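You operate a simulated robot arm through the tools that you are given. There is no shell and no other tool. Be economical: measure what you need, move in short steps, check, and stop when the job is done.

The job below is to be done with a simulated robot arm. You get a single attempt, and the scene is never put back.

TASK
Load the grey cart's empty printer with the paper roll from its drawer, and shut both again.

It is judged by the outcome, as a careful person would: the job done as asked, and still so three seconds after it is handed in. It fails if anything else is knocked over, pushed out of place, dropped, spilled or broken.

THE ROBOT
A 6-joint arm with a two-finger parallel gripper, fixed in place. Base frame: the origin is at the foot of the arm, x ahead of it, y to its left, z up. Units: m, degrees, N and s.
With the tool pointing down near the work surface it reaches from about 0.1 to 0.32 m from the base axis. Its first joint turns from -66.0 to 66.0 degrees. Payload 2.45 kg.
Tool frame: the origin (TCP) lies between the finger pads and is the grasp point; the fingertips stand 0.024 m ahead of it; z points along the fingers, y is the line along which they close. Largest opening 0.068 m; finger width 0.017, thickness 0.01; the body of the gripper, 0.04 by 0.07 m, starts 0.041 m behind the TCP.
Orientation is that of the tool frame in the base frame, as a unit quaternion [x, y, z, w]. With the fingers straight down and closing along the base's y, the tool's x points along the base's -x, its y along +y and its z along -z.

THE INTERFACE
- The arm moves only by the tool arm_command. Its argument "plan" is a list of rows, each an object of numbers (a shift or turn left out is 0, a gripper value left out holds the last): "tx", "ty", "tz": the shift along the tool's x, y, z in units of 250 mm (1.0 is 250 mm); "rx", "ry", "rz": the turn, a rotation vector about the tool's x, y, z in units of 90 degrees (1.0 is 90 degrees); "gripper": the gripper command, from -1 (shut) to 1 (fully open), values between in proportion. In form: [{"tx": .., "ty": .., "tz": .., "rx": .., "ry": .., "rz": .., "gripper": ..}, ...]. A call has 1 to 12 rows; each row is the pose to reach, as a shift and turn from the pose commanded when the call began, along the tool's axes at that moment. A call with a number of a shift or a turn outside -1 to 1 is refused whole. Rows are played at 5 a second. More than 0.05 m and 8.6 degrees between two rows, or a gripper value outside its range, and nothing of the call is played. A pose out of reach is approached as far as the arm can. The call stops where the force on the tool passes 40 N (or 10 N more than at its start, if that is more) or the arm is blocked; 0.2 s more then pass. The fingers move at their own pace (about 0.108 m/s each) and stop on an object; they squeeze with about 32 N. The grip force told is the motor's: it shows also when the fingers shut on nothing. Time passes only in rows, and 0.2 s behind the last, so rows that repeat a pose let the fingers close. It gives the time, the measured TCP pose, the force on the tool (base axes), the opening and the grip force at its end, in the units of the frame above (readings bear some noise).
- Cameras (640 x 400 px; columns grow to the right, rows downward): "scene" is fixed at [0.1647, 0.4018, 1.4688]; the picture's right is [-0.83, -0.55, 0.00], its down [-0.36, 0.54, -0.76] and it looks along [0.42, -0.63, -0.65] (base axes); focal length 340 px, centre (320, 200). "wrist" rides on the gripper at [0.084, 0.011, -0.075] in the tool frame; the picture's right is [-0.13, 0.99, 0.00], its down [-0.60, -0.08, -0.79] and it looks along [-0.79, -0.10, 0.61] (tool axes); focal length 251 px, centre (320, 200). There is no depth. A picture from a camera that has moved, and an enlarged one, comes with that camera's place and axes in the base frame and with its lens. The place of the scene camera against the robot may be out by one fixed shift of up to 0.025 m in any direction.
- snapshot(camera): a new picture of that camera. The clock stands still meanwhile.
- zoom(camera, box): a new picture of the part [left, top, right, bottom] of that camera's present view, enlarged. The clock stands still meanwhile.
- finish_job(): hands the job in; it is judged then, once.

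Go step by step. Nothing tells you positions but the pictures and the camera data: compare them with the known pose of the tool, close in by small moves and look again before you grip or let go. The budget is 120 turns and 64 pictures, counting those below and the enlarged ones. Unless the task says otherwise, let go and move clear before handing in, and close with one line.

The tools are called after ">>>" as a command line: name --argument value ..., lists and objects as JSON in quotes. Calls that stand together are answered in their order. arm_command: Moves the arm, as the interface text tells. Its arguments: {"type":"object","properties":{"plan":{"type":"array","items":{"type":"object","properties":{"tx":{"type":"number"},"ty":{"type":"number"},"tz":{"type":"number"},"rx":{"type":"number"},"ry":{"type":"number"},"rz":{"type":"number"},"gripper":{"type":"number"}}}}},"required":["plan"]} The other tools are called the same way: snapshot (camera) takes a picture; zoom (camera, box) takes an enlarged picture of a part of a camera's view; finish_job () hands the job in.

At the start:

```text
t: 0.0
ee_pos: [0.4716, -0.1617, 1.1369]
tcp_rot: [0.001, 1.0, -0.001, 0.0]
force: [0.2, 0.0, -0.3]
grip_width: 0.0681
grasp_force: 0.0
```

scene: 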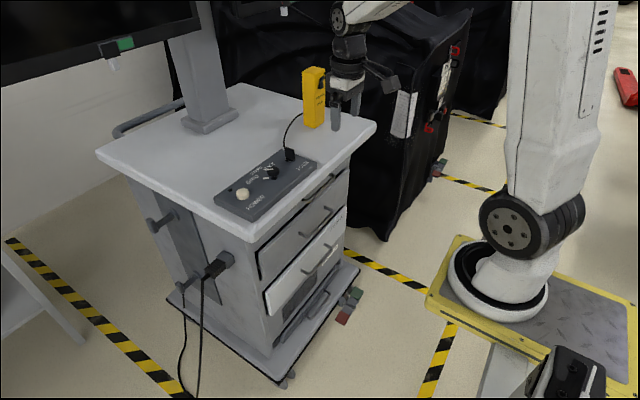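
wrist: 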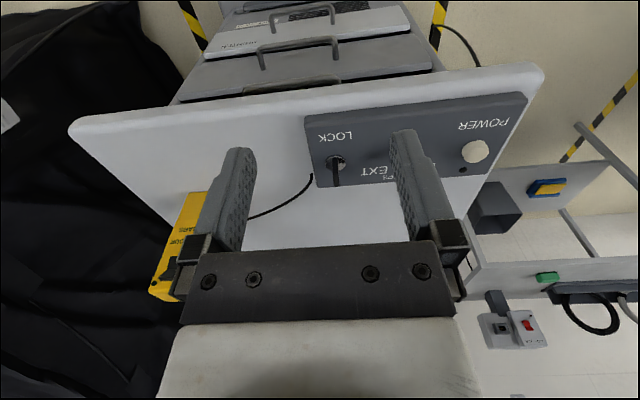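

I see a grey cart with drawers in front of the arm, with a control panel on top. I'll enlarge the views to find the printer and the drawer with the roll.

>>> zoom --camera "scene" --box '[200, 130, 400, 380]'

>>> zoom --camera "wrist" --box '[160, 0, 480, 120]'

>>> zoom --camera "scene" --box '[90, 50, 390, 240]'

```text
1.60 times, centred on (300, 255) of scene
camera zoom: at [0.1647, 0.4018, 1.4688], right [-0.83, -0.55, 0.0], down [-0.36, 0.54, -0.76], along [0.42, -0.63, -0.65], focal length 545 px, centre (352, 112)
```

zoom: 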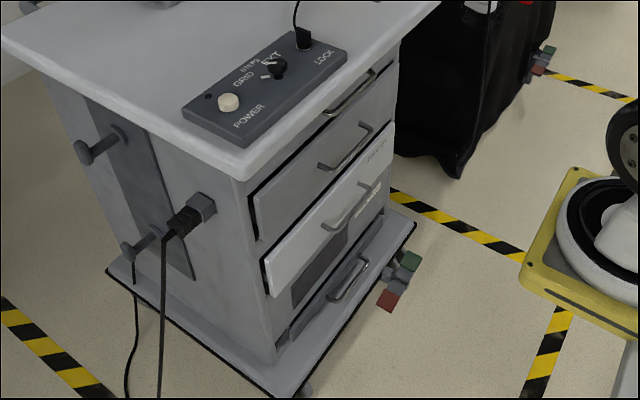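

```text
2.00 times, centred on (320, 60) of wrist
camera zoom: at [0.3889, -0.1502, 1.2126], right [0.13, 0.99, 0.0], down [0.6, -0.08, 0.79], along [0.79, -0.1, -0.61], focal length 503 px, centre (320, 480)
```

zoom: 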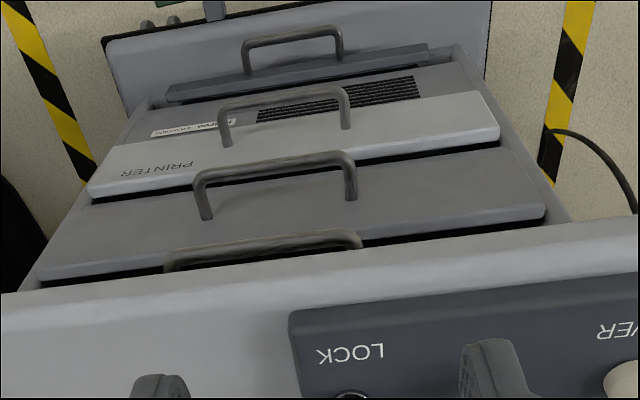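

```text
2.11 times, centred on (240, 145) of scene
camera zoom: at [0.1647, 0.4018, 1.4688], right [-0.83, -0.55, 0.0], down [-0.36, 0.54, -0.76], along [0.42, -0.63, -0.65], focal length 717 px, centre (488, 316)
```

zoom: 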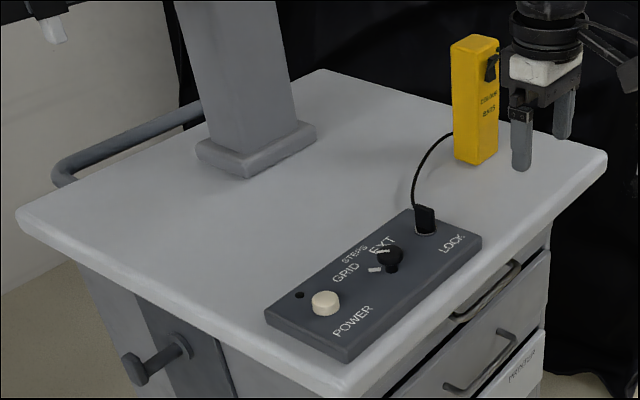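

The cart's front faces the robot at about x = 0.51, with its top at z ≈ 1.0. I'll back away from it, then lower the gripper so the wrist camera sees the drawer fronts.

>>> arm_command --plan '[{"tx": 0.18}, {"tx": 0.36}, {"tx": 0.54}, {"tx": 0.72}, {"tx": 0.8}, {"tx": 0.8, "tz": 0.18}, {"tx": 0.8, "tz": 0.36}, {"tx": 0.8, "tz": 0.54}, {"tx": 0.8, "tz": 0.72}, {"tx": 0.8, "tz": 0.72}]'

>>> snapshot --camera "wrist"

>>> snapshot --camera "scene"

```text
t: 2.2
ee_pos: [0.2817, -0.1733, 0.9545]
tcp_rot: [0.0, 1.0, -0.001, 0.0]
force: [-0.1, 0.3, 0.4]
grip_width: 0.0681
grasp_force: 0.1
out of reach, approached as far as the arm can: row 5, 7, 8, 9, 10
```

```text
58 pictures are left
camera wrist: at [0.1987, -0.161, 1.031], right [0.13, 0.99, 0.0], down [0.6, -0.08, 0.79], along [0.79, -0.1, -0.61], focal length 251 px, centre (320, 200)
```

wrist: 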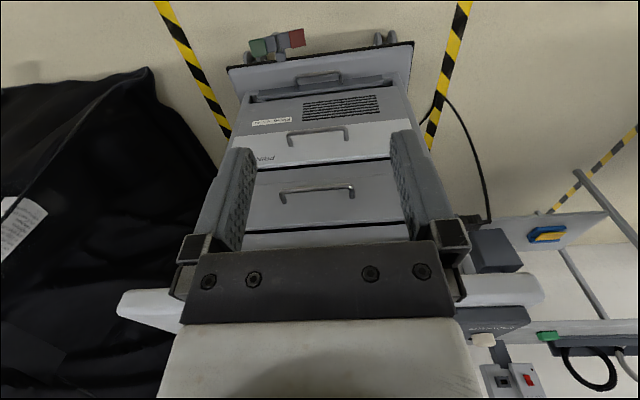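

```text
57 pictures are left
```

scene: 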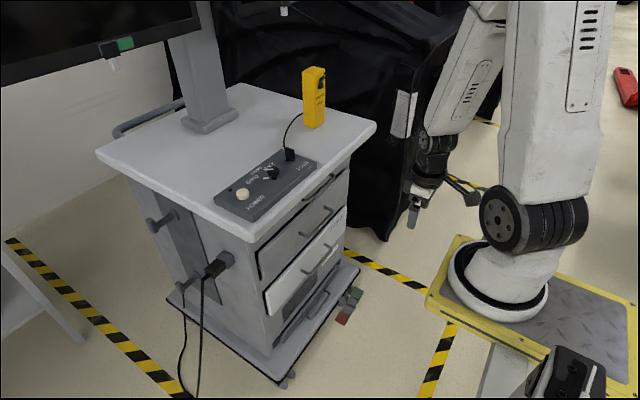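

The drawer fronts are in view now: a hidden top one, a second drawer, a white PRINTER front, a vent panel and a bottom flap. I'll enlarge this for detail.

>>> zoom --camera "wrist" --box '[220, 30, 440, 250]'

>>> zoom --camera "scene" --box '[240, 150, 380, 350]'

>>> zoom --camera "scene" --box '[210, 60, 350, 220]'

```text
1.82 times, centred on (330, 140) of wrist
camera zoom: at [0.1987, -0.161, 1.031], right [0.13, 0.99, 0.0], down [0.6, -0.08, 0.79], along [0.79, -0.1, -0.61], focal length 457 px, centre (302, 309)
```

zoom: 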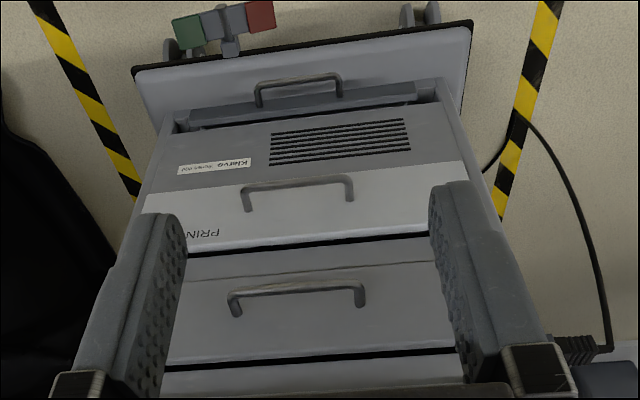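

```text
2.00 times, centred on (310, 250) of scene
camera zoom: at [0.1648, 0.4018, 1.4688], right [-0.83, -0.55, 0.0], down [-0.36, 0.54, -0.76], along [0.42, -0.63, -0.65], focal length 681 px, centre (340, 100)
```

zoom: 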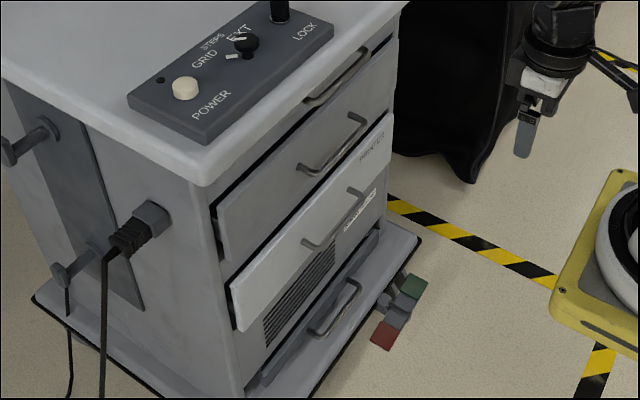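

```text
2.50 times, centred on (280, 140) of scene
camera zoom: at [0.1648, 0.4018, 1.4688], right [-0.83, -0.55, 0.0], down [-0.36, 0.54, -0.76], along [0.42, -0.63, -0.65], focal length 851 px, centre (420, 350)
```

zoom: 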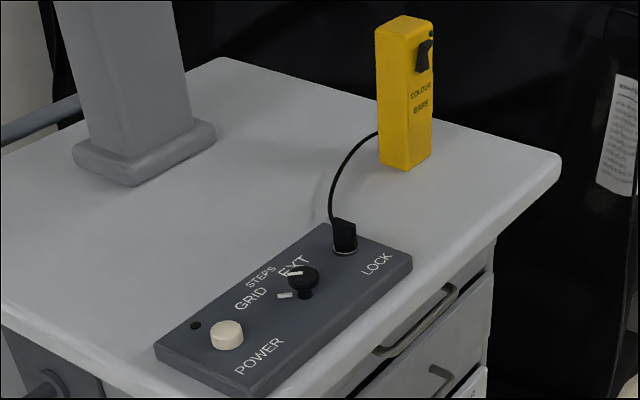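

By triangulating the two wrist views, I put the top's front edge at x ≈ 0.56, z ≈ 0.91, and drawer 2's handle at about (0.575, −0.216, 0.712). The printer handle is at about (0.571, −0.215, 0.534). Next I'll turn the gripper so it closes in the vertical plane.

>>> arm_command --plan '[{"rz": 0.09, "tx": -0.05}, {"rz": 0.18, "tx": -0.1}, {"rz": 0.27, "tx": -0.15}, {"rz": 0.36, "tx": -0.2}, {"rz": 0.45, "tx": -0.25}, {"rz": 0.54, "tx": -0.3}, {"rz": 0.63, "tx": -0.35}, {"rz": 0.72, "tx": -0.4}, {"rz": 0.81, "tx": -0.4}, {"rz": 0.9, "tx": -0.4}, {"rz": 0.99, "tx": -0.4}, {"rz": 1.0, "tx": -0.4}]'

```text
t: 4.8
ee_pos: [0.3832, -0.1727, 0.9557]
tcp_rot: [0.708, 0.706, 0.0, 0.001]
force: [0.4, -0.3, 0.1]
grip_width: 0.0677
grasp_force: 0.1
```

The gripper has turned and now closes along base x. Next I'll pitch it forward towards horizontal.

>>> arm_command --plan '[{"rx": -0.09}, {"rx": -0.18}, {"rx": -0.27}, {"rx": -0.36}, {"rx": -0.45}, {"rx": -0.54}, {"rx": -0.63}, {"rx": -0.72}, {"rx": -0.81}, {"rx": -0.81}]'

>>> snapshot --camera "scene"

>>> snapshot --camera "wrist"

```text
t: 7.0
ee_pos: [0.3814, -0.1698, 0.9554]
tcp_rot: [0.569, 0.568, 0.419, 0.422]
force: [-0.6, 0.5, 0.0]
grip_width: 0.068
grasp_force: 0.0
out of reach, approached as far as the arm can: row 6, 7, 8
```

```text
53 pictures are left
```

scene: 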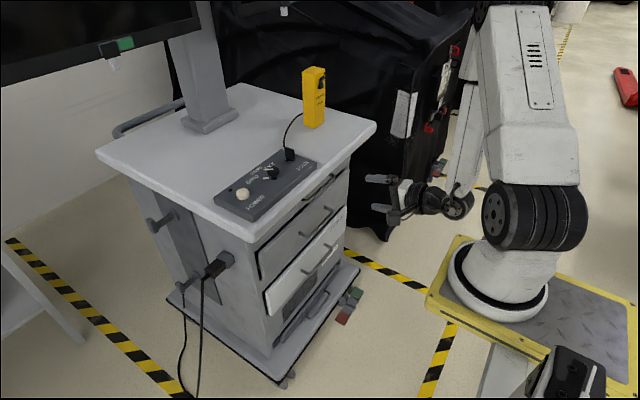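

```text
52 pictures are left
camera wrist: at [0.3136, -0.0864, 0.9882], right [0.29, -0.13, 0.95], down [-0.78, -0.6, 0.16], along [0.55, -0.79, -0.27], focal length 251 px, centre (320, 200)
```

wrist: 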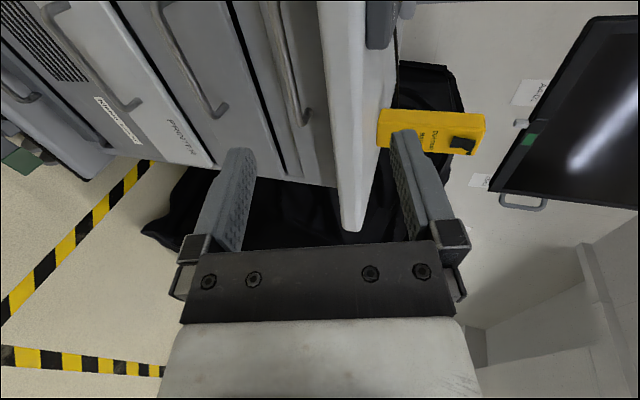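

The gripper now points forward, 17° below horizontal, and the handle position agrees in this view. I'll lower it level with drawer 2's handle and stop just short.

>>> arm_command --plan '[{"ty": -0.18, "tx": -0.05}, {"ty": -0.36, "tx": -0.1}, {"ty": -0.54, "tx": -0.15}, {"ty": -0.706, "tx": -0.185}, {"ty": -0.706, "tx": -0.185, "tz": 0.18}, {"ty": -0.706, "tx": -0.185, "tz": 0.36}, {"ty": -0.706, "tx": -0.185, "tz": 0.54}, {"ty": -0.706, "tx": -0.185, "tz": 0.68}, {"ty": -0.706, "tx": -0.185, "tz": 0.68}]'

>>> snapshot --camera "wrist"

```text
t: 9.0
ee_pos: [0.4937, -0.2196, 0.7359]
tcp_rot: [0.569, 0.568, 0.42, 0.421]
force: [0.0, -0.9, -0.1]
grip_width: 0.068
grasp_force: 0.0
out of reach, approached as far as the arm can: row 2, 3, 4, 5
```

```text
51 pictures are left
camera wrist: at [0.4255, -0.1348, 0.7686], right [0.29, -0.13, 0.95], down [-0.78, -0.6, 0.16], along [0.55, -0.79, -0.28], focal length 251 px, centre (320, 200)
```

wrist: 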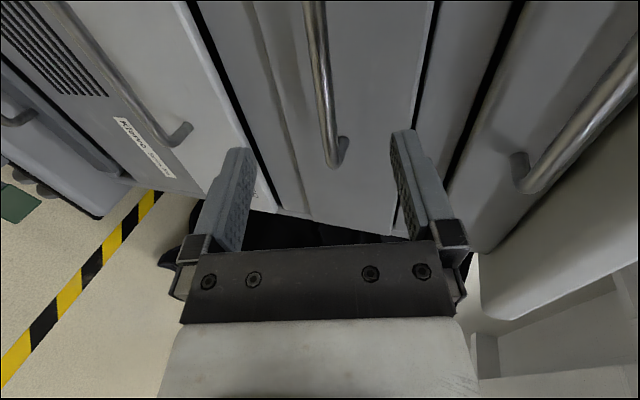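

The bar sits midway between the fingers and about 0.08 m ahead. I'll advance 0.072 m and close on it.

>>> arm_command --plan '[{"tz": 0.1}, {"tz": 0.2}, {"tz": 0.25}, {"tz": 0.285}, {"tz": 0.285, "gripper": -1}, {"tz": 0.285, "gripper": -1}, {"tz": 0.285, "gripper": -1}]'

>>> snapshot --camera "wrist"

```text
t: 10.6
ee_pos: [0.5625, -0.2185, 0.7161]
tcp_rot: [0.568, 0.569, 0.42, 0.421]
force: [0.4, 3.9, 9.7]
grip_width: 0.0115
grasp_force: 32.2
```

```text
50 pictures are left
camera wrist: at [0.4943, -0.1337, 0.7496], right [0.29, -0.13, 0.95], down [-0.78, -0.6, 0.16], along [0.55, -0.79, -0.27], focal length 251 px, centre (320, 200)
```

wrist: 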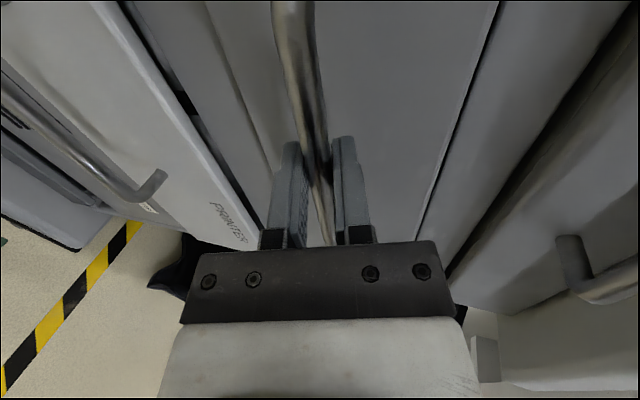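

The bar is gripped at 11.5 mm. I'll pull straight back along −x by 0.1 m.

>>> arm_command --plan '[{"tz": -0.048, "ty": -0.0145}, {"tz": -0.096, "ty": -0.029}, {"tz": -0.191, "ty": -0.058}, {"tz": -0.287, "ty": -0.087}, {"tz": -0.382, "ty": -0.116}, {"tz": -0.382, "ty": -0.116}]'

>>> snapshot --camera "scene"

```text
t: 12.0
ee_pos: [0.4621, -0.2184, 0.7179]
tcp_rot: [0.569, 0.568, 0.419, 0.421]
force: [-1.4, -1.8, 16.1]
grip_width: 0.0119
grasp_force: 32.4
```

```text
49 pictures are left
```

scene: 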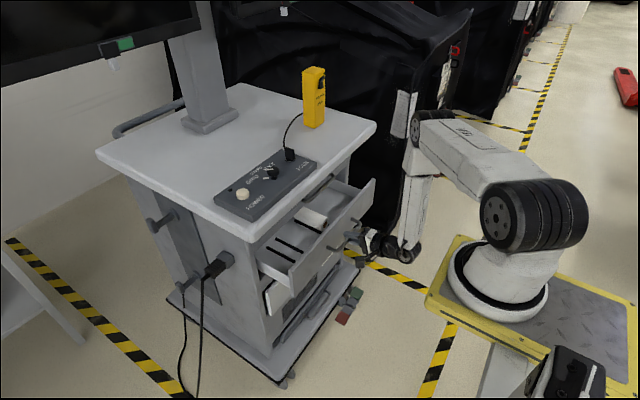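

The drawer opens, and a white roll is inside it. I'll pull it a little further.

>>> arm_command --plan '[{"tz": -0.096, "ty": -0.029}, {"tz": -0.191, "ty": -0.058}, {"tz": -0.287, "ty": -0.087}, {"tz": -0.287, "ty": -0.087}]'

>>> zoom --camera "scene" --box '[220, 140, 420, 300]'

```text
t: 13.0
ee_pos: [0.3861, -0.2186, 0.7154]
tcp_rot: [0.569, 0.569, 0.418, 0.422]
force: [-0.9, -14.6, 13.0]
grip_width: 0.0122
grasp_force: 32.2
```

```text
2.50 times, centred on (320, 220) of scene
camera zoom: at [0.1646, 0.4016, 1.4689], right [-0.83, -0.55, 0.0], down [-0.36, 0.54, -0.76], along [0.42, -0.63, -0.65], focal length 851 px, centre (320, 150)
```

zoom: 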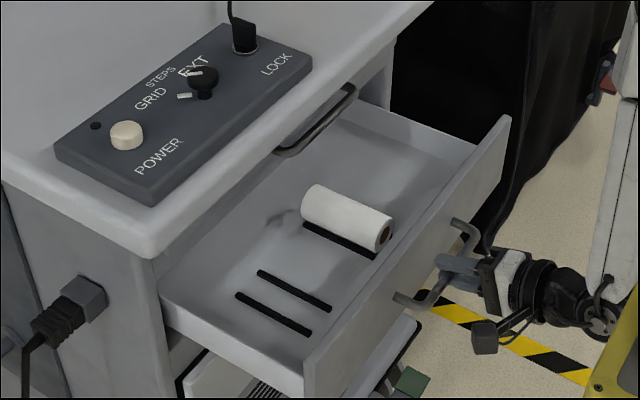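

The roll lies in drawer 2 with its axis along x. The printer below has to be open before I can load it, so I'll shut drawer 2 for now and open the printer first.

>>> arm_command --plan '[{"tz": 0.096, "ty": 0.029}, {"tz": 0.191, "ty": 0.058}, {"tz": 0.287, "ty": 0.087}, {"tz": 0.382, "ty": 0.116}, {"tz": 0.478, "ty": 0.145}, {"tz": 0.574, "ty": 0.174}, {"tz": 0.669, "ty": 0.203}, {"tz": 0.672, "ty": 0.204}]'

>>> arm_command --plan '[{"gripper": 0.6}, {"gripper": 0.6}, {"gripper": 0.6, "tz": -0.12}, {"gripper": 0.6, "tz": -0.26}, {"gripper": 1, "tz": -0.26}]'

>>> snapshot --camera "wrist"

```text
t: 14.8
ee_pos: [0.5619, -0.2182, 0.7168]
tcp_rot: [0.566, 0.569, 0.422, 0.422]
force: [0.5, 10.8, 27.6]
grip_width: 0.012
grasp_force: 32.5
```

```text
t: 16.0
ee_pos: [0.4978, -0.2206, 0.735]
tcp_rot: [0.569, 0.569, 0.42, 0.421]
force: [0.6, 1.0, 0.9]
grip_width: 0.068
grasp_force: 0.1
```

```text
47 pictures are left
camera wrist: at [0.4305, -0.1356, 0.7685], right [0.29, -0.13, 0.95], down [-0.78, -0.6, 0.16], along [0.55, -0.79, -0.28], focal length 251 px, centre (320, 200)
```

wrist: 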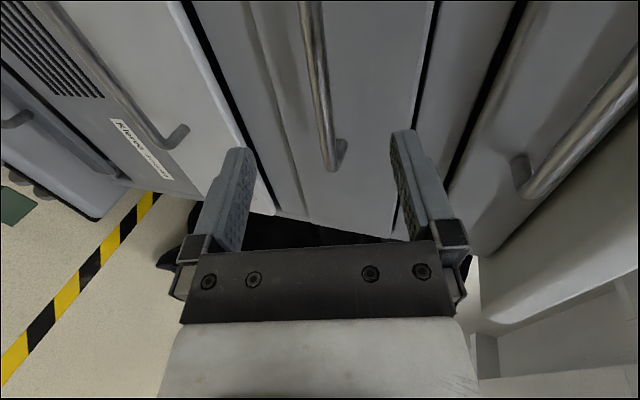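

Drawer 2 is shut again. I'll drop straight down to the printer handle at z ≈ 0.54.

>>> arm_command --plan '[{"ty": -0.165, "tz": 0.05}, {"ty": -0.33, "tz": 0.1}, {"ty": -0.495, "tz": 0.15}, {"ty": -0.658, "tz": 0.2}, {"ty": -0.658, "tz": 0.2}]'

>>> snapshot --camera "wrist"

```text
t: 17.2
ee_pos: [0.4987, -0.2206, 0.5616]
tcp_rot: [0.568, 0.569, 0.419, 0.42]
force: [0.0, 0.4, -1.6]
grip_width: 0.0678
grasp_force: 0.0
```

```text
46 pictures are left
camera wrist: at [0.4298, -0.1349, 0.5939], right [0.29, -0.13, 0.95], down [-0.78, -0.6, 0.16], along [0.55, -0.79, -0.28], focal length 251 px, centre (320, 200)
```

wrist: 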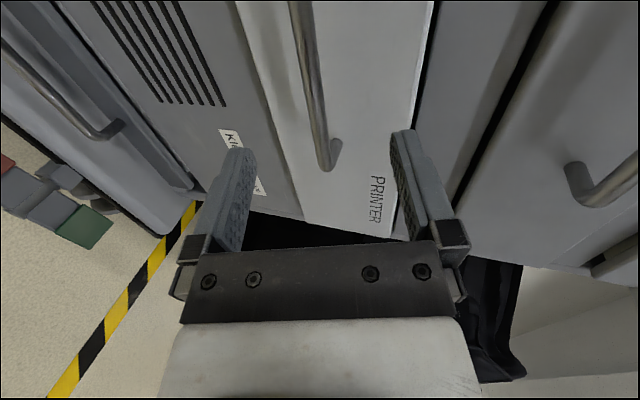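

I'm aligned with the printer handle. I'll advance, grip it and pull a little to learn how it opens.

>>> arm_command --plan '[{"tz": 0.1}, {"tz": 0.2}, {"tz": 0.25}, {"tz": 0.285}, {"tz": 0.285, "gripper": -1}, {"tz": 0.285, "gripper": -1}, {"tz": 0.285, "gripper": -1}]'

>>> arm_command --plan '[{"tz": -0.048, "ty": -0.0145}, {"tz": -0.096, "ty": -0.029}, {"tz": -0.153, "ty": -0.046}, {"tz": -0.153, "ty": -0.046}]'

>>> zoom --camera "scene" --box '[220, 180, 420, 340]'

```text
t: 17.8
ee_pos: [0.5559, -0.2412, 0.5674]
tcp_rot: [0.564, 0.571, 0.413, 0.43]
force: [-5.8, 1.0, -14.2]
grip_width: 0.0682
grasp_force: 0.0
stopped in row 2: the force on the tool passed its limit (the readings are from after the stop); the commanded pose is now the measured one
```

```text
t: 18.8
ee_pos: [0.5139, -0.2376, 0.5676]
tcp_rot: [0.562, 0.571, 0.415, 0.431]
force: [-0.6, 0.6, -0.5]
grip_width: 0.0678
grasp_force: 0.0
```

```text
2.50 times, centred on (320, 260) of scene
camera zoom: at [0.1647, 0.4018, 1.4688], right [-0.83, -0.55, 0.0], down [-0.36, 0.54, -0.76], along [0.42, -0.63, -0.65], focal length 851 px, centre (320, 50)
```

zoom: 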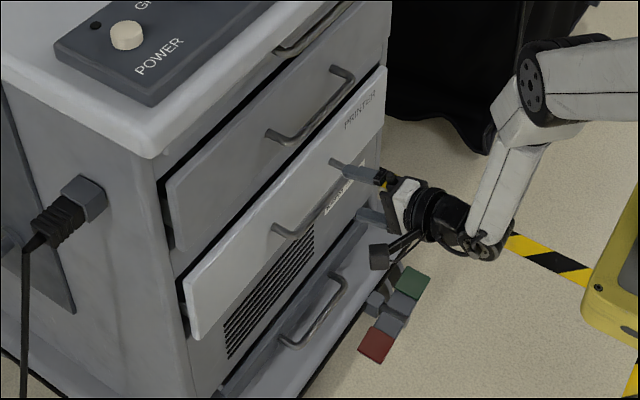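

The approach was stopped by contact, so the printer front must stand out further than I assumed. I'll look again.

>>> snapshot --camera "wrist"

```text
44 pictures are left
camera wrist: at [0.4463, -0.1525, 0.5993], right [0.28, -0.11, 0.95], down [-0.78, -0.6, 0.17], along [0.55, -0.8, -0.25], focal length 251 px, centre (320, 200)
```

wrist: 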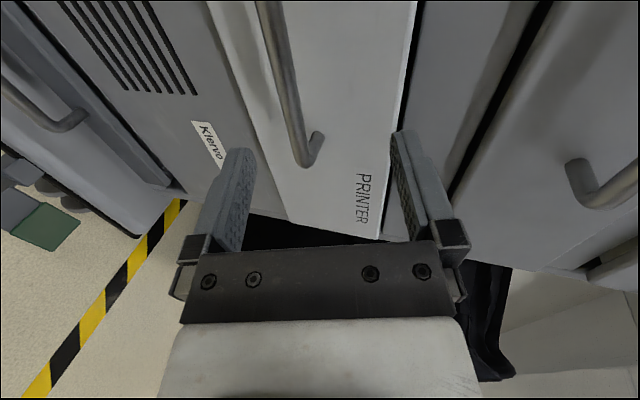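

The bar is where I calculated, at about (0.571, −0.218, 0.537), but the arm jerked sideways off its line, probably near a joint limit. I'll re-align first, then advance in finer steps.

>>> arm_command --plan '[{"tx": 0.04, "ty": -0.025}, {"tx": 0.079, "ty": -0.05}, {"tx": 0.079, "ty": -0.05}, {"tx": 0.079, "ty": -0.05, "tz": 0.04}, {"tx": 0.079, "ty": -0.05, "tz": 0.08}, {"tx": 0.079, "ty": -0.05, "tz": 0.08}]'

>>> snapshot --camera "wrist"

```text
t: 20.2
ee_pos: [0.5496, -0.241, 0.5693]
tcp_rot: [0.554, 0.568, 0.414, 0.447]
force: [-27.5, -4.4, -7.7]
grip_width: 0.0679
grasp_force: 0.0
```

```text
43 pictures are left
camera wrist: at [0.4813, -0.1542, 0.5962], right [0.26, -0.08, 0.96], down [-0.79, -0.59, 0.16], along [0.55, -0.8, -0.22], focal length 251 px, centre (320, 200)
```

wrist: 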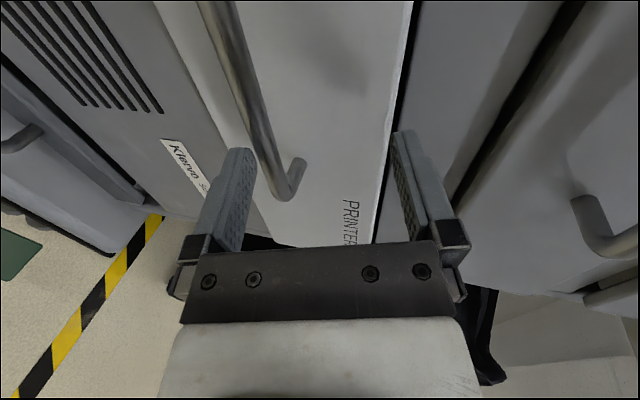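

>>> snapshot --camera "scene"

>>> zoom --camera "scene" --box '[300, 190, 420, 290]'

```text
42 pictures are left
```

scene: 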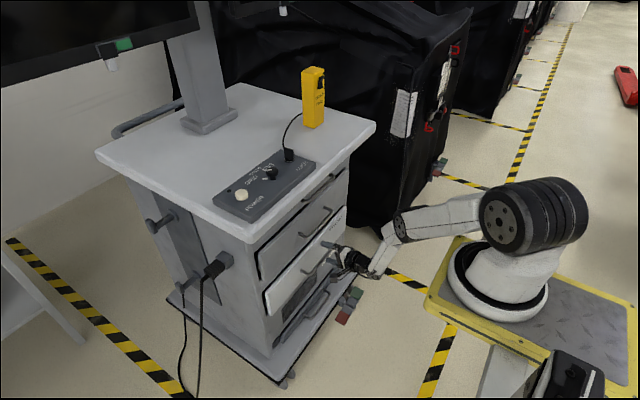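

```text
4.00 times, centred on (360, 240) of scene
camera zoom: at [0.1643, 0.397, 1.4703], right [-0.83, -0.55, 0.0], down [-0.36, 0.54, -0.76], along [0.42, -0.63, -0.65], focal length 1362 px, centre (160, 40)
```

zoom: 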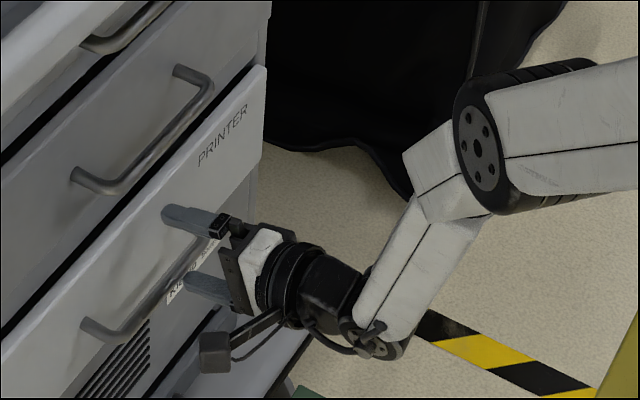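

The upper fingertip seems to be pressing on the white printer face, which stands further out than drawer 2's. I'll back off 0.04 m and level the tool, with a narrower opening.

>>> arm_command --plan '[{"tz": -0.08}, {"tz": -0.16}, {"tz": -0.16, "gripper": 0.2}, {"tz": -0.16, "rx": -0.08, "gripper": 0.2}, {"tz": -0.16, "rx": -0.15, "gripper": 0.2}, {"tz": -0.16, "rx": -0.15, "gripper": 0.2}]'

>>> snapshot --camera "wrist"

```text
t: 21.5
ee_pos: [0.5792, -0.3071, 0.6715]
tcp_rot: [0.426, 0.517, 0.475, 0.571]
force: [-0.2, -0.4, -0.1]
grip_width: 0.0407
grasp_force: 0.1
stopped in row 6: the arm was blocked; the commanded pose is now the measured one
```

```text
40 pictures are left
camera wrist: at [0.5058, -0.2214, 0.6599], right [-0.1, 0.06, 0.99], down [-0.79, -0.61, -0.04], along [0.6, -0.79, 0.11], focal length 251 px, centre (320, 200)
```

wrist: 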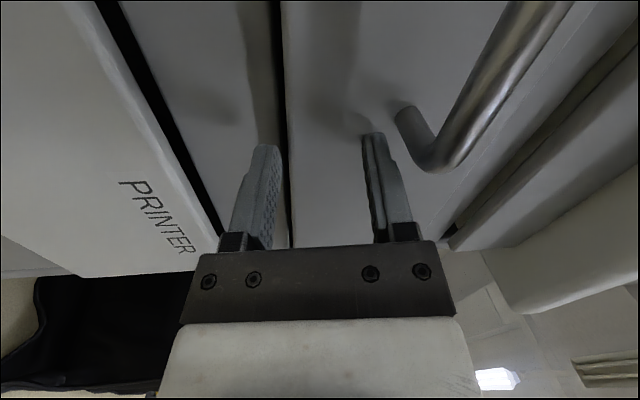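

The arm swung away from the commanded pose, so something is obstructing one of its links. I'll look before moving again.

>>> snapshot --camera "scene"

```text
39 pictures are left
```

scene: 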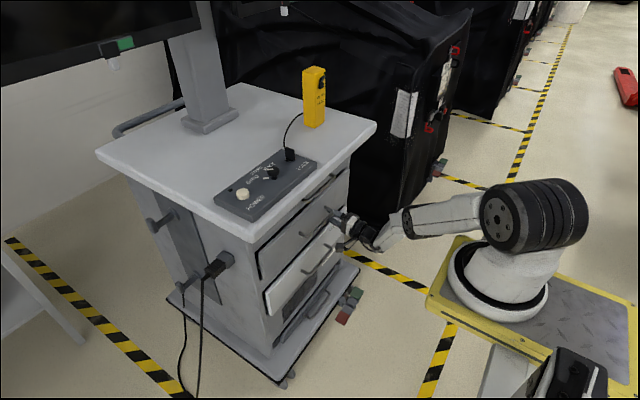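

The upper arm looks as low as it can go, so a nearly level tool won't work at printer height. I'll retreat, raise the arm and come in with a steeper pitch.

>>> arm_command --plan '[{"tz": -0.06}, {"tz": -0.12}, {"tz": -0.18}, {"tz": -0.24}, {"tz": -0.32}, {"tz": -0.4}]'

```text
t: 22.9
ee_pos: [0.4774, -0.3038, 0.658]
tcp_rot: [0.428, 0.516, 0.474, 0.571]
force: [0.7, -0.2, 0.3]
grip_width: 0.0408
grasp_force: 0.0
```

>>> arm_command --plan '[{"tx": 0.04, "ty": 0.09, "tz": 0.01, "rz": 0.02}, {"tx": 0.08, "ty": 0.18, "tz": 0.02, "rz": 0.04}, {"tx": 0.12, "ty": 0.27, "tz": 0.025, "rz": 0.06}, {"tx": 0.16, "ty": 0.36, "tz": 0.035, "rz": 0.08}, {"tx": 0.2, "ty": 0.45, "tz": 0.04, "rz": 0.1}, {"tx": 0.238, "ty": 0.53, "tz": 0.05, "rz": 0.117}, {"tx": 0.238, "ty": 0.53, "tz": 0.05, "rz": 0.117}]'

```text
t: 24.5
ee_pos: [0.4771, -0.2224, 0.7797]
tcp_rot: [0.473, 0.475, 0.525, 0.524]
force: [0.2, 1.1, 0.4]
grip_width: 0.0407
grasp_force: 0.0
```

>>> arm_command --plan '[{"rx": 0.08}, {"rx": 0.16}, {"rx": 0.24}, {"rx": 0.32}, {"rx": 0.4}, {"rx": 0.48}, {"rx": 0.56}, {"rx": 0.62}, {"rx": 0.62}]'

>>> snapshot --camera "wrist"

```text
t: 26.5
ee_pos: [0.4782, -0.2203, 0.7788]
tcp_rot: [0.664, 0.665, 0.241, 0.241]
force: [-0.4, -0.4, -0.5]
grip_width: 0.0408
grasp_force: 0.0
```

```text
38 pictures are left
camera wrist: at [0.4386, -0.1366, 0.8444], right [0.76, -0.13, 0.64], down [-0.57, -0.6, 0.56], along [0.31, -0.79, -0.53], focal length 251 px, centre (320, 200)
```

wrist: 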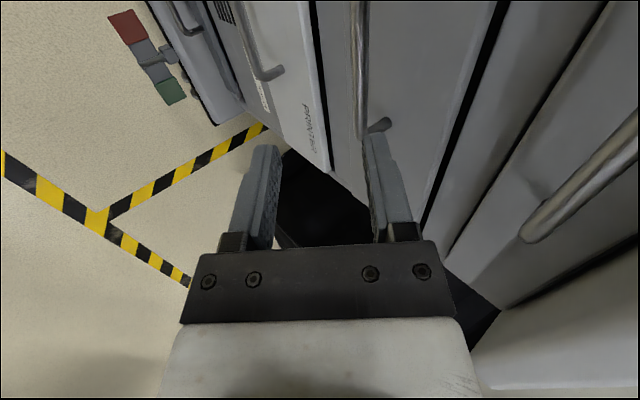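

The tool is at 50° pitch and under control, and the printer bar re-measures to about (0.578, −0.22, 0.533). I'll come to a pre-grasp at 35° pitch with a narrower opening.

>>> arm_command --plan '[{"tz": 0.12, "ty": -0.066, "rx": -0.03}, {"tz": 0.24, "ty": -0.132, "rx": -0.06}, {"tz": 0.36, "ty": -0.198, "rx": -0.09}, {"tz": 0.48, "ty": -0.264, "rx": -0.12}, {"tz": 0.6, "ty": -0.33, "rx": -0.15}, {"tz": 0.736, "ty": -0.4, "rx": -0.167, "gripper": 0.0}, {"tz": 0.736, "ty": -0.4, "rx": -0.167}]'

>>> snapshot --camera "wrist"

```text
t: 28.1
ee_pos: [0.5173, -0.2228, 0.5742]
tcp_rot: [0.626, 0.628, 0.326, 0.327]
force: [-0.4, 0.2, -0.2]
grip_width: 0.0339
grasp_force: 0.0
```

```text
37 pictures are left
camera wrist: at [0.4636, -0.1381, 0.6275], right [0.57, -0.13, 0.81], down [-0.69, -0.6, 0.39], along [0.44, -0.79, -0.43], focal length 251 px, centre (320, 200)
```

wrist: 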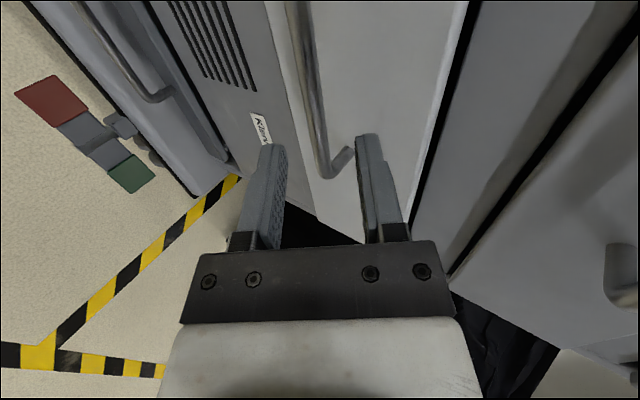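

The bar is centred between the fingers and 0.073 m ahead. I'll advance 0.06 m slowly and grip.

>>> arm_command --plan '[{"tz": 0.06}, {"tz": 0.12}, {"tz": 0.17}, {"tz": 0.21}, {"tz": 0.24}, {"tz": 0.24, "gripper": -1}, {"tz": 0.24, "gripper": -1}]'

>>> snapshot --camera "wrist"

```text
t: 29.7
ee_pos: [0.5652, -0.2216, 0.5369]
tcp_rot: [0.629, 0.629, 0.324, 0.323]
force: [-3.7, -5.8, -23.0]
grip_width: 0.0118
grasp_force: 32.3
```

```text
36 pictures are left
camera wrist: at [0.5113, -0.1366, 0.5903], right [0.58, -0.13, 0.81], down [-0.69, -0.6, 0.4], along [0.44, -0.79, -0.44], focal length 251 px, centre (320, 200)
```

wrist: 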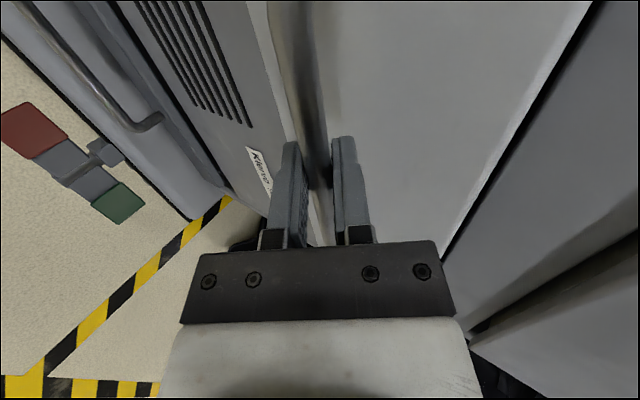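

The printer handle is gripped. I'll pull 0.05 m straight back and look.

>>> arm_command --plan '[{"tz": -0.041, "ty": -0.029}, {"tz": -0.082, "ty": -0.057}, {"tz": -0.123, "ty": -0.086}, {"tz": -0.164, "ty": -0.115}, {"tz": -0.164, "ty": -0.115}]'

>>> zoom --camera "scene" --box '[220, 180, 420, 340]'

```text
t: 30.2
ee_pos: [0.5471, -0.2217, 0.5365]
tcp_rot: [0.631, 0.629, 0.321, 0.322]
force: [-0.5, -4.4, -3.2]
grip_width: 0.0117
grasp_force: 32.3
stopped in row 2: the force on the tool passed its limit (the readings are from after the stop); the commanded pose is now the measured one
```

```text
2.50 times, centred on (320, 260) of scene
camera zoom: at [0.1648, 0.4017, 1.4688], right [-0.83, -0.55, 0.0], down [-0.36, 0.54, -0.76], along [0.42, -0.63, -0.65], focal length 851 px, centre (320, 50)
```

zoom: 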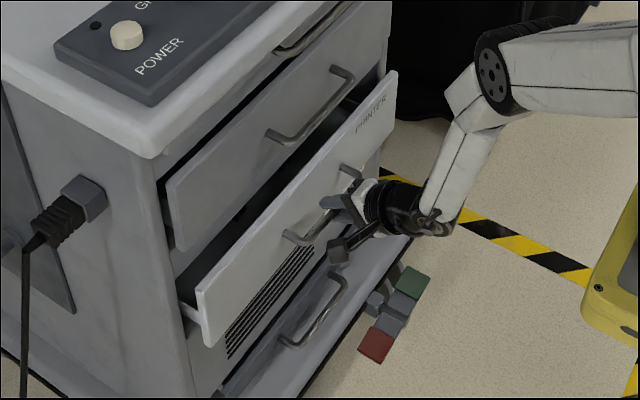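

The force peaked as a catch let go, and the printer has come open about 2 cm. I'll pull on.

>>> arm_command --plan '[{"tz": -0.041, "ty": -0.029}, {"tz": -0.082, "ty": -0.057}, {"tz": -0.123, "ty": -0.086}, {"tz": -0.164, "ty": -0.115}, {"tz": -0.205, "ty": -0.144}, {"tz": -0.246, "ty": -0.172}, {"tz": -0.246, "ty": -0.172}]'

>>> zoom --camera "scene" --box '[220, 180, 420, 340]'

```text
t: 31.8
ee_pos: [0.4711, -0.2208, 0.5379]
tcp_rot: [0.631, 0.629, 0.321, 0.321]
force: [0.0, -6.4, -23.6]
grip_width: 0.0117
grasp_force: 32.0
```

```text
2.50 times, centred on (320, 260) of scene
camera zoom: at [0.1651, 0.4015, 1.4689], right [-0.83, -0.55, 0.0], down [-0.36, 0.54, -0.76], along [0.42, -0.63, -0.65], focal length 851 px, centre (320, 50)
```

zoom: 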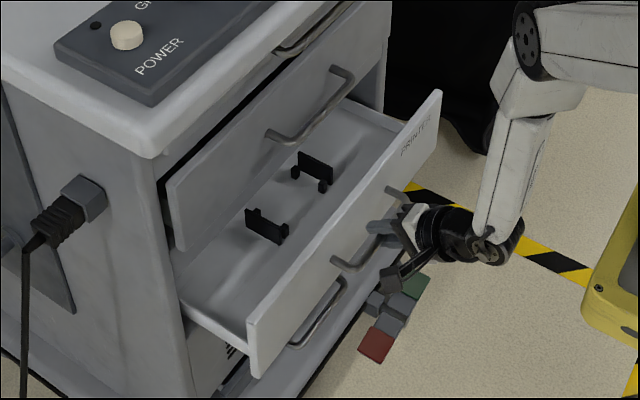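

The printer is a sliding tray with two black holder plates, and the roll goes between them with its axis along y. I'll pull the tray out further.

>>> arm_command --plan '[{"tz": -0.041, "ty": -0.029}, {"tz": -0.082, "ty": -0.057}, {"tz": -0.123, "ty": -0.086}, {"tz": -0.164, "ty": -0.115}, {"tz": -0.205, "ty": -0.144}, {"tz": -0.246, "ty": -0.172}, {"tz": -0.287, "ty": -0.201}, {"tz": -0.287, "ty": -0.201}]'

>>> zoom --camera "scene" --box '[220, 180, 420, 340]'

```text
t: 32.8
ee_pos: [0.4253, -0.2206, 0.5373]
tcp_rot: [0.632, 0.63, 0.317, 0.321]
force: [-1.8, -3.7, -4.6]
grip_width: 0.0118
grasp_force: 32.2
stopped in row 4: the force on the tool passed its limit (the readings are from after the stop); the commanded pose is now the measured one
```

```text
2.50 times, centred on (320, 260) of scene
camera zoom: at [0.1648, 0.4017, 1.4688], right [-0.83, -0.55, 0.0], down [-0.36, 0.54, -0.76], along [0.42, -0.63, -0.65], focal length 851 px, centre (320, 50)
```

zoom: 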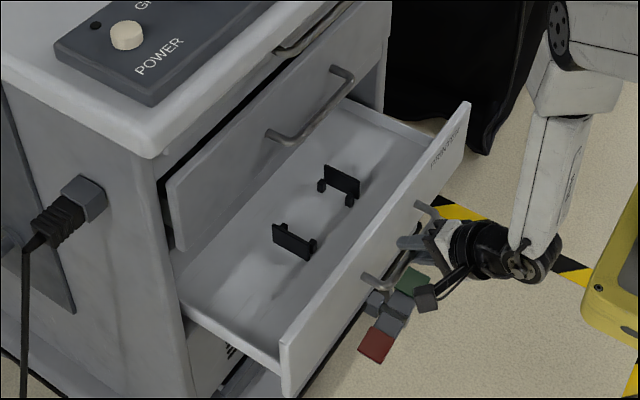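

The tray is at its end stop after 0.14 m of travel. I'll let go, back away, rise and line up on drawer 2's handle again.

>>> arm_command --plan '[{"gripper": 0.0}, {"gripper": 0.0}, {"tz": -0.14}, {"tz": -0.28}, {"tz": -0.4, "ty": 0.16}, {"tz": -0.5, "ty": 0.32}, {"tz": -0.6, "ty": 0.45}, {"tz": -0.697, "ty": 0.567}, {"tz": -0.58, "ty": 0.66}, {"tz": -0.46, "ty": 0.75}, {"tz": -0.34, "ty": 0.83}, {"tz": -0.22, "ty": 0.91}]'

>>> snapshot --camera "wrist"

```text
t: 35.4
ee_pos: [0.517, -0.2185, 0.7544]
tcp_rot: [0.633, 0.629, 0.318, 0.32]
force: [0.0, -0.1, -0.1]
grip_width: 0.0343
grasp_force: 0.0
```

```text
32 pictures are left
camera wrist: at [0.4636, -0.1329, 0.8089], right [0.59, -0.13, 0.8], down [-0.69, -0.6, 0.41], along [0.43, -0.79, -0.44], focal length 251 px, centre (320, 200)
```

wrist: 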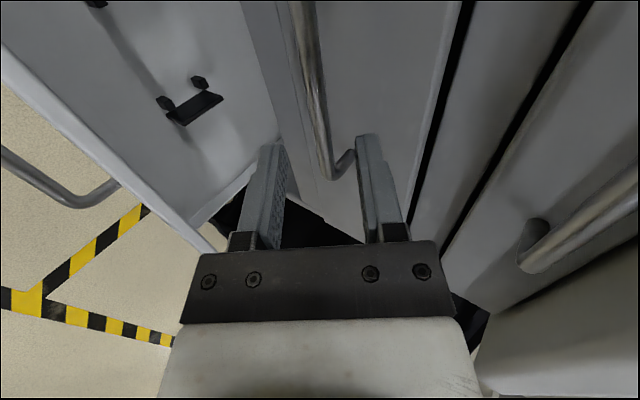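

The drawer 2 bar is lined up. I'll grip it and pull.

>>> arm_command --plan '[{"tz": 0.06}, {"tz": 0.12}, {"tz": 0.17}, {"tz": 0.21}, {"tz": 0.235}, {"tz": 0.235, "gripper": -1}, {"tz": 0.235, "gripper": -1}]'

>>> arm_command --plan '[{"tz": -0.04, "ty": -0.03}, {"tz": -0.08, "ty": -0.059}, {"tz": -0.161, "ty": -0.119}, {"tz": -0.242, "ty": -0.178}, {"tz": -0.322, "ty": -0.237}, {"tz": -0.403, "ty": -0.297}, {"tz": -0.483, "ty": -0.356}, {"tz": -0.564, "ty": -0.415}, {"tz": -0.604, "ty": -0.445}, {"tz": -0.604, "ty": -0.445}]'

```text
t: 37.0
ee_pos: [0.5624, -0.221, 0.7188]
tcp_rot: [0.632, 0.63, 0.319, 0.32]
force: [0.3, 0.7, -2.6]
grip_width: 0.012
grasp_force: 32.7
```

```text
t: 39.2
ee_pos: [0.3764, -0.2214, 0.7186]
tcp_rot: [0.63, 0.629, 0.32, 0.323]
force: [-0.2, -0.5, 36.6]
grip_width: 0.0117
grasp_force: 32.5
```

Drawer 2 is out 0.186 m. The roll still lies quite deep (x ≈ 0.52), near the overhang, so I'll relieve the vertical load and pull about 5 cm more.

>>> arm_command --plan '[{"tz": -0.006, "ty": 0.008}, {"tz": -0.052, "ty": -0.014}, {"tz": -0.092, "ty": -0.043}, {"tz": -0.133, "ty": -0.073}, {"tz": -0.173, "ty": -0.103}, {"tz": -0.173, "ty": -0.103}]'

>>> zoom --camera "scene" --box '[220, 140, 420, 300]'

```text
t: 40.6
ee_pos: [0.3556, -0.2124, 0.7231]
tcp_rot: [0.633, 0.627, 0.316, 0.324]
force: [-0.9, -29.0, -16.7]
grip_width: 0.012
grasp_force: 32.1
out of reach, approached as far as the arm can: row 3, 4, 5, 6
```

```text
2.50 times, centred on (320, 220) of scene
camera zoom: at [0.1649, 0.4011, 1.469], right [-0.83, -0.55, 0.0], down [-0.36, 0.54, -0.76], along [0.42, -0.63, -0.65], focal length 851 px, centre (320, 150)
```

zoom: 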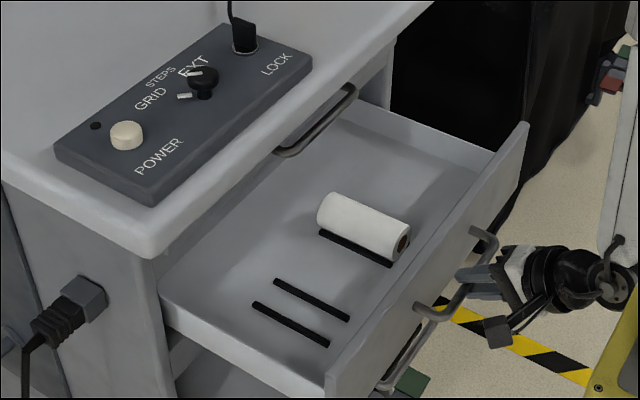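

The drawer is as far out as the arm can pull it (about 0.207 m), and the roll centre is now near (0.515, −0.222). I'll release the handle and back off along the fingers.

>>> arm_command --plan '[{"gripper": 0.1}, {"gripper": 0.1}, {"tz": -0.06}, {"tz": -0.12}, {"tz": -0.18}, {"tz": -0.24}, {"tz": -0.24}]'

>>> snapshot --camera "wrist"

```text
t: 42.2
ee_pos: [0.3461, -0.1905, 0.7597]
tcp_rot: [0.632, 0.629, 0.319, 0.32]
force: [0.2, -0.1, -0.5]
grip_width: 0.0372
grasp_force: 0.1
out of reach, approached as far as the arm can: row 3, 4, 5, 6, 7
```

```text
30 pictures are left
camera wrist: at [0.2933, -0.1045, 0.8136], right [0.59, -0.13, 0.8], down [-0.69, -0.6, 0.41], along [0.43, -0.79, -0.44], focal length 251 px, centre (320, 200)
```

wrist: 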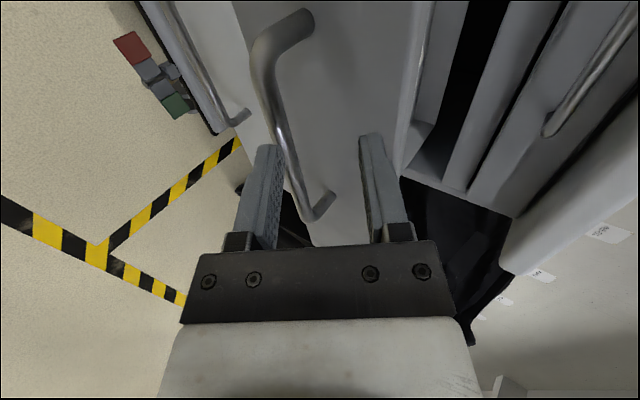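

The bar is clear of the fingertips. I'll raise straight up above the drawer.

>>> arm_command --plan '[{"ty": 0.12, "tz": -0.09}, {"ty": 0.245, "tz": -0.18}, {"ty": 0.367, "tz": -0.27}, {"ty": 0.49, "tz": -0.36}, {"ty": 0.612, "tz": -0.451}, {"ty": 0.612, "tz": -0.451}]'

>>> arm_command --plan '[{"rx": 0.08, "gripper": 1}, {"rx": 0.16}, {"rx": 0.24}, {"rx": 0.32}, {"rx": 0.4}, {"rx": 0.48}, {"rx": 0.54}, {"rx": 0.594}, {"rx": 0.594}]'

```text
t: 43.6
ee_pos: [0.3508, -0.1948, 0.943]
tcp_rot: [0.632, 0.63, 0.319, 0.32]
force: [-0.1, -0.1, -0.4]
grip_width: 0.0371
grasp_force: 0.0
out of reach, approached as far as the arm can: row 5, 6
```

```text
t: 45.6
ee_pos: [0.3511, -0.196, 0.9439]
tcp_rot: [0.708, 0.706, 0.0, 0.002]
force: [-0.4, -0.1, 0.1]
grip_width: 0.0677
grasp_force: 0.1
```

The tool is straight down. I'll yaw it back so the fingers close along y, and move over the drawer.

>>> arm_command --plan '[{"rz": -0.09, "ty": 0.04}, {"rz": -0.18, "ty": 0.08}, {"rz": -0.27, "ty": 0.12}, {"rz": -0.36, "ty": 0.16}, {"rz": -0.45, "ty": 0.2, "tx": -0.02}, {"rz": -0.54, "ty": 0.24, "tx": -0.04}, {"rz": -0.63, "ty": 0.28, "tx": -0.06}, {"rz": -0.72, "ty": 0.32, "tx": -0.08}, {"rz": -0.81, "ty": 0.356, "tx": -0.104}, {"rz": -0.9, "ty": 0.356, "tx": -0.104}, {"rz": -0.99, "ty": 0.356, "tx": -0.104}, {"rz": -1.0, "ty": 0.356, "tx": -0.104}]'

>>> snapshot --camera "wrist"

```text
t: 48.2
ee_pos: [0.44, -0.2206, 0.9459]
tcp_rot: [0.002, 1.0, 0.0, 0.003]
force: [-0.5, 0.1, -0.5]
grip_width: 0.068
grasp_force: 0.0
```

```text
29 pictures are left
camera wrist: at [0.3566, -0.2091, 1.0207], right [0.13, 0.99, 0.0], down [0.6, -0.08, 0.8], along [0.79, -0.1, -0.61], focal length 251 px, centre (320, 200)
```

wrist: 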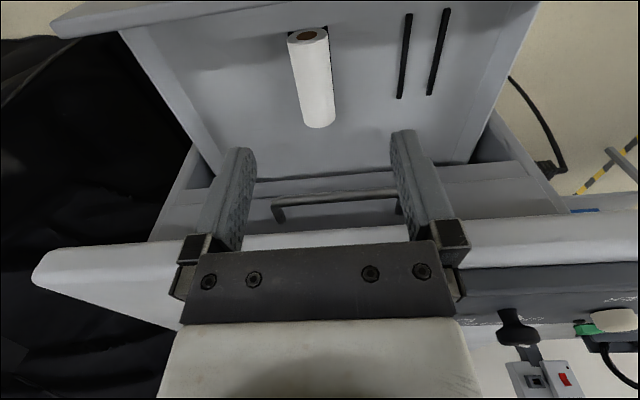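

The roll is at about (0.525, −0.237) with a diameter near 0.05 m and its axis along x. On this side the wrist camera would hit the drawer front, so I'll yaw the tool 180° to put it on the far side.

>>> arm_command --plan '[{"rz": 0.09, "ty": -0.03}, {"rz": 0.18, "ty": -0.06}, {"rz": 0.27, "ty": -0.065}, {"rz": 0.36, "ty": -0.065}, {"rz": 0.45, "ty": -0.065}, {"rz": 0.54, "ty": -0.065}, {"rz": 0.63, "ty": -0.065}, {"rz": 0.72, "ty": -0.065}, {"rz": 0.81, "ty": -0.065}, {"rz": 0.9, "ty": -0.065}, {"rz": 0.99, "ty": -0.065}, {"rz": 1.0, "ty": -0.065}]'

>>> arm_command --plan '[{"rz": 0.09}, {"rz": 0.18}, {"rz": 0.27}, {"rz": 0.36}, {"rz": 0.45}, {"rz": 0.54}, {"rz": 0.63}, {"rz": 0.72}, {"rz": 0.81}, {"rz": 0.9}, {"rz": 0.99}, {"rz": 1.0}]'

>>> snapshot --camera "wrist"

```text
t: 50.8
ee_pos: [0.4399, -0.2362, 0.9466]
tcp_rot: [0.709, 0.705, 0.002, 0.002]
force: [-0.5, -0.2, 0.6]
grip_width: 0.0681
grasp_force: 0.1
```

```text
t: 53.4
ee_pos: [0.4399, -0.2371, 0.9444]
tcp_rot: [1.0, -0.004, 0.002, 0.0]
force: [0.4, 0.0, 0.6]
grip_width: 0.0681
grasp_force: 0.0
```

```text
28 pictures are left
camera wrist: at [0.5243, -0.2479, 1.0213], right [-0.14, -0.99, 0.0], down [-0.61, 0.08, 0.79], along [-0.78, 0.11, -0.61], focal length 251 px, centre (320, 200)
```

wrist: 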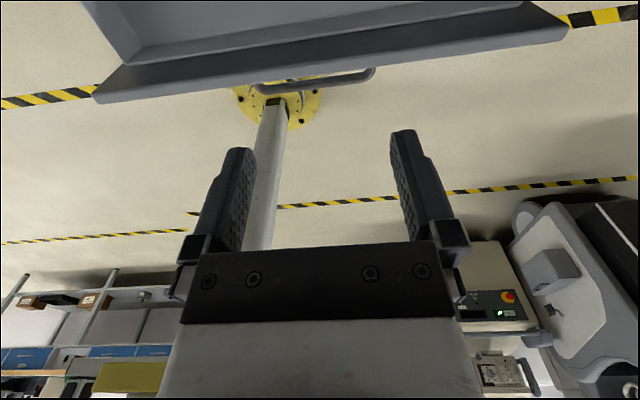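

The 180° yaw works, and I can see the drawer front from inside. I'll enlarge that to get the drawer floor height.

>>> zoom --camera "wrist" --box '[80, 0, 580, 130]'

```text
1.28 times, centred on (330, 65) of wrist
camera zoom: at [0.5243, -0.2479, 1.0213], right [-0.14, -0.99, 0.0], down [-0.61, 0.08, 0.79], along [-0.78, 0.11, -0.61], focal length 322 px, centre (307, 373)
```

zoom: 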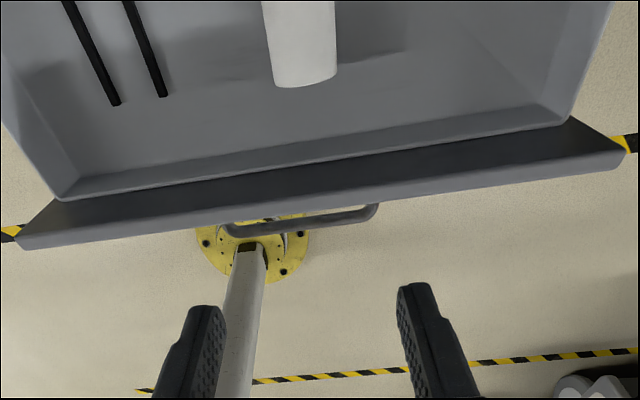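

The roll's top is at z ≈ 0.727 (axis ≈ 0.702), y ≈ −0.238, spanning x 0.470–0.573. I'll tilt the tool back 15° so the wrist clears the overhang, and descend partway.

>>> arm_command --plan '[{"tx": 0.03, "ry": 0.06}, {"tx": 0.06, "ry": 0.12, "tz": 0.05}, {"tx": 0.06, "ty": 0.004, "ry": 0.1667, "tz": 0.15}, {"tx": 0.06, "ty": 0.004, "ry": 0.1667, "tz": 0.3}, {"tx": 0.06, "ty": 0.004, "ry": 0.1667, "tz": 0.45}, {"tx": 0.06, "ty": 0.004, "ry": 0.1667, "tz": 0.6}, {"tx": 0.06, "ty": 0.004, "ry": 0.1667, "tz": 0.68}, {"tx": 0.06, "ty": 0.004, "ry": 0.1667, "tz": 0.68}]'

>>> snapshot --camera "wrist"

>>> zoom --camera "scene" --box '[240, 110, 440, 260]'

```text
t: 55.2
ee_pos: [0.4548, -0.2357, 0.7768]
tcp_rot: [0.991, -0.002, 0.133, 0.0]
force: [-0.3, -0.6, -0.7]
grip_width: 0.0679
grasp_force: 0.1
```

```text
26 pictures are left
camera wrist: at [0.5164, -0.247, 0.8718], right [-0.13, -0.99, -0.03], down [-0.79, 0.08, 0.61], along [-0.6, 0.1, -0.79], focal length 251 px, centre (320, 200)
```

wrist: 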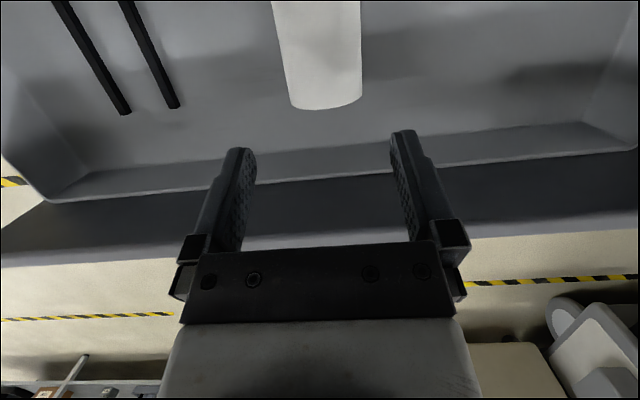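

```text
2.67 times, centred on (340, 185) of scene
camera zoom: at [0.1648, 0.4018, 1.4688], right [-0.83, -0.55, 0.0], down [-0.36, 0.54, -0.76], along [0.42, -0.63, -0.65], focal length 908 px, centre (267, 240)
```

zoom: 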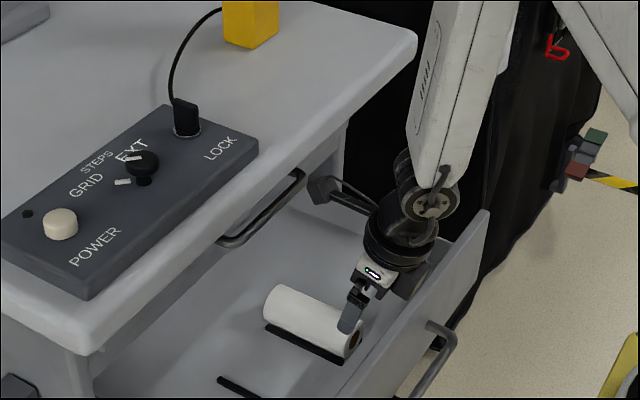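

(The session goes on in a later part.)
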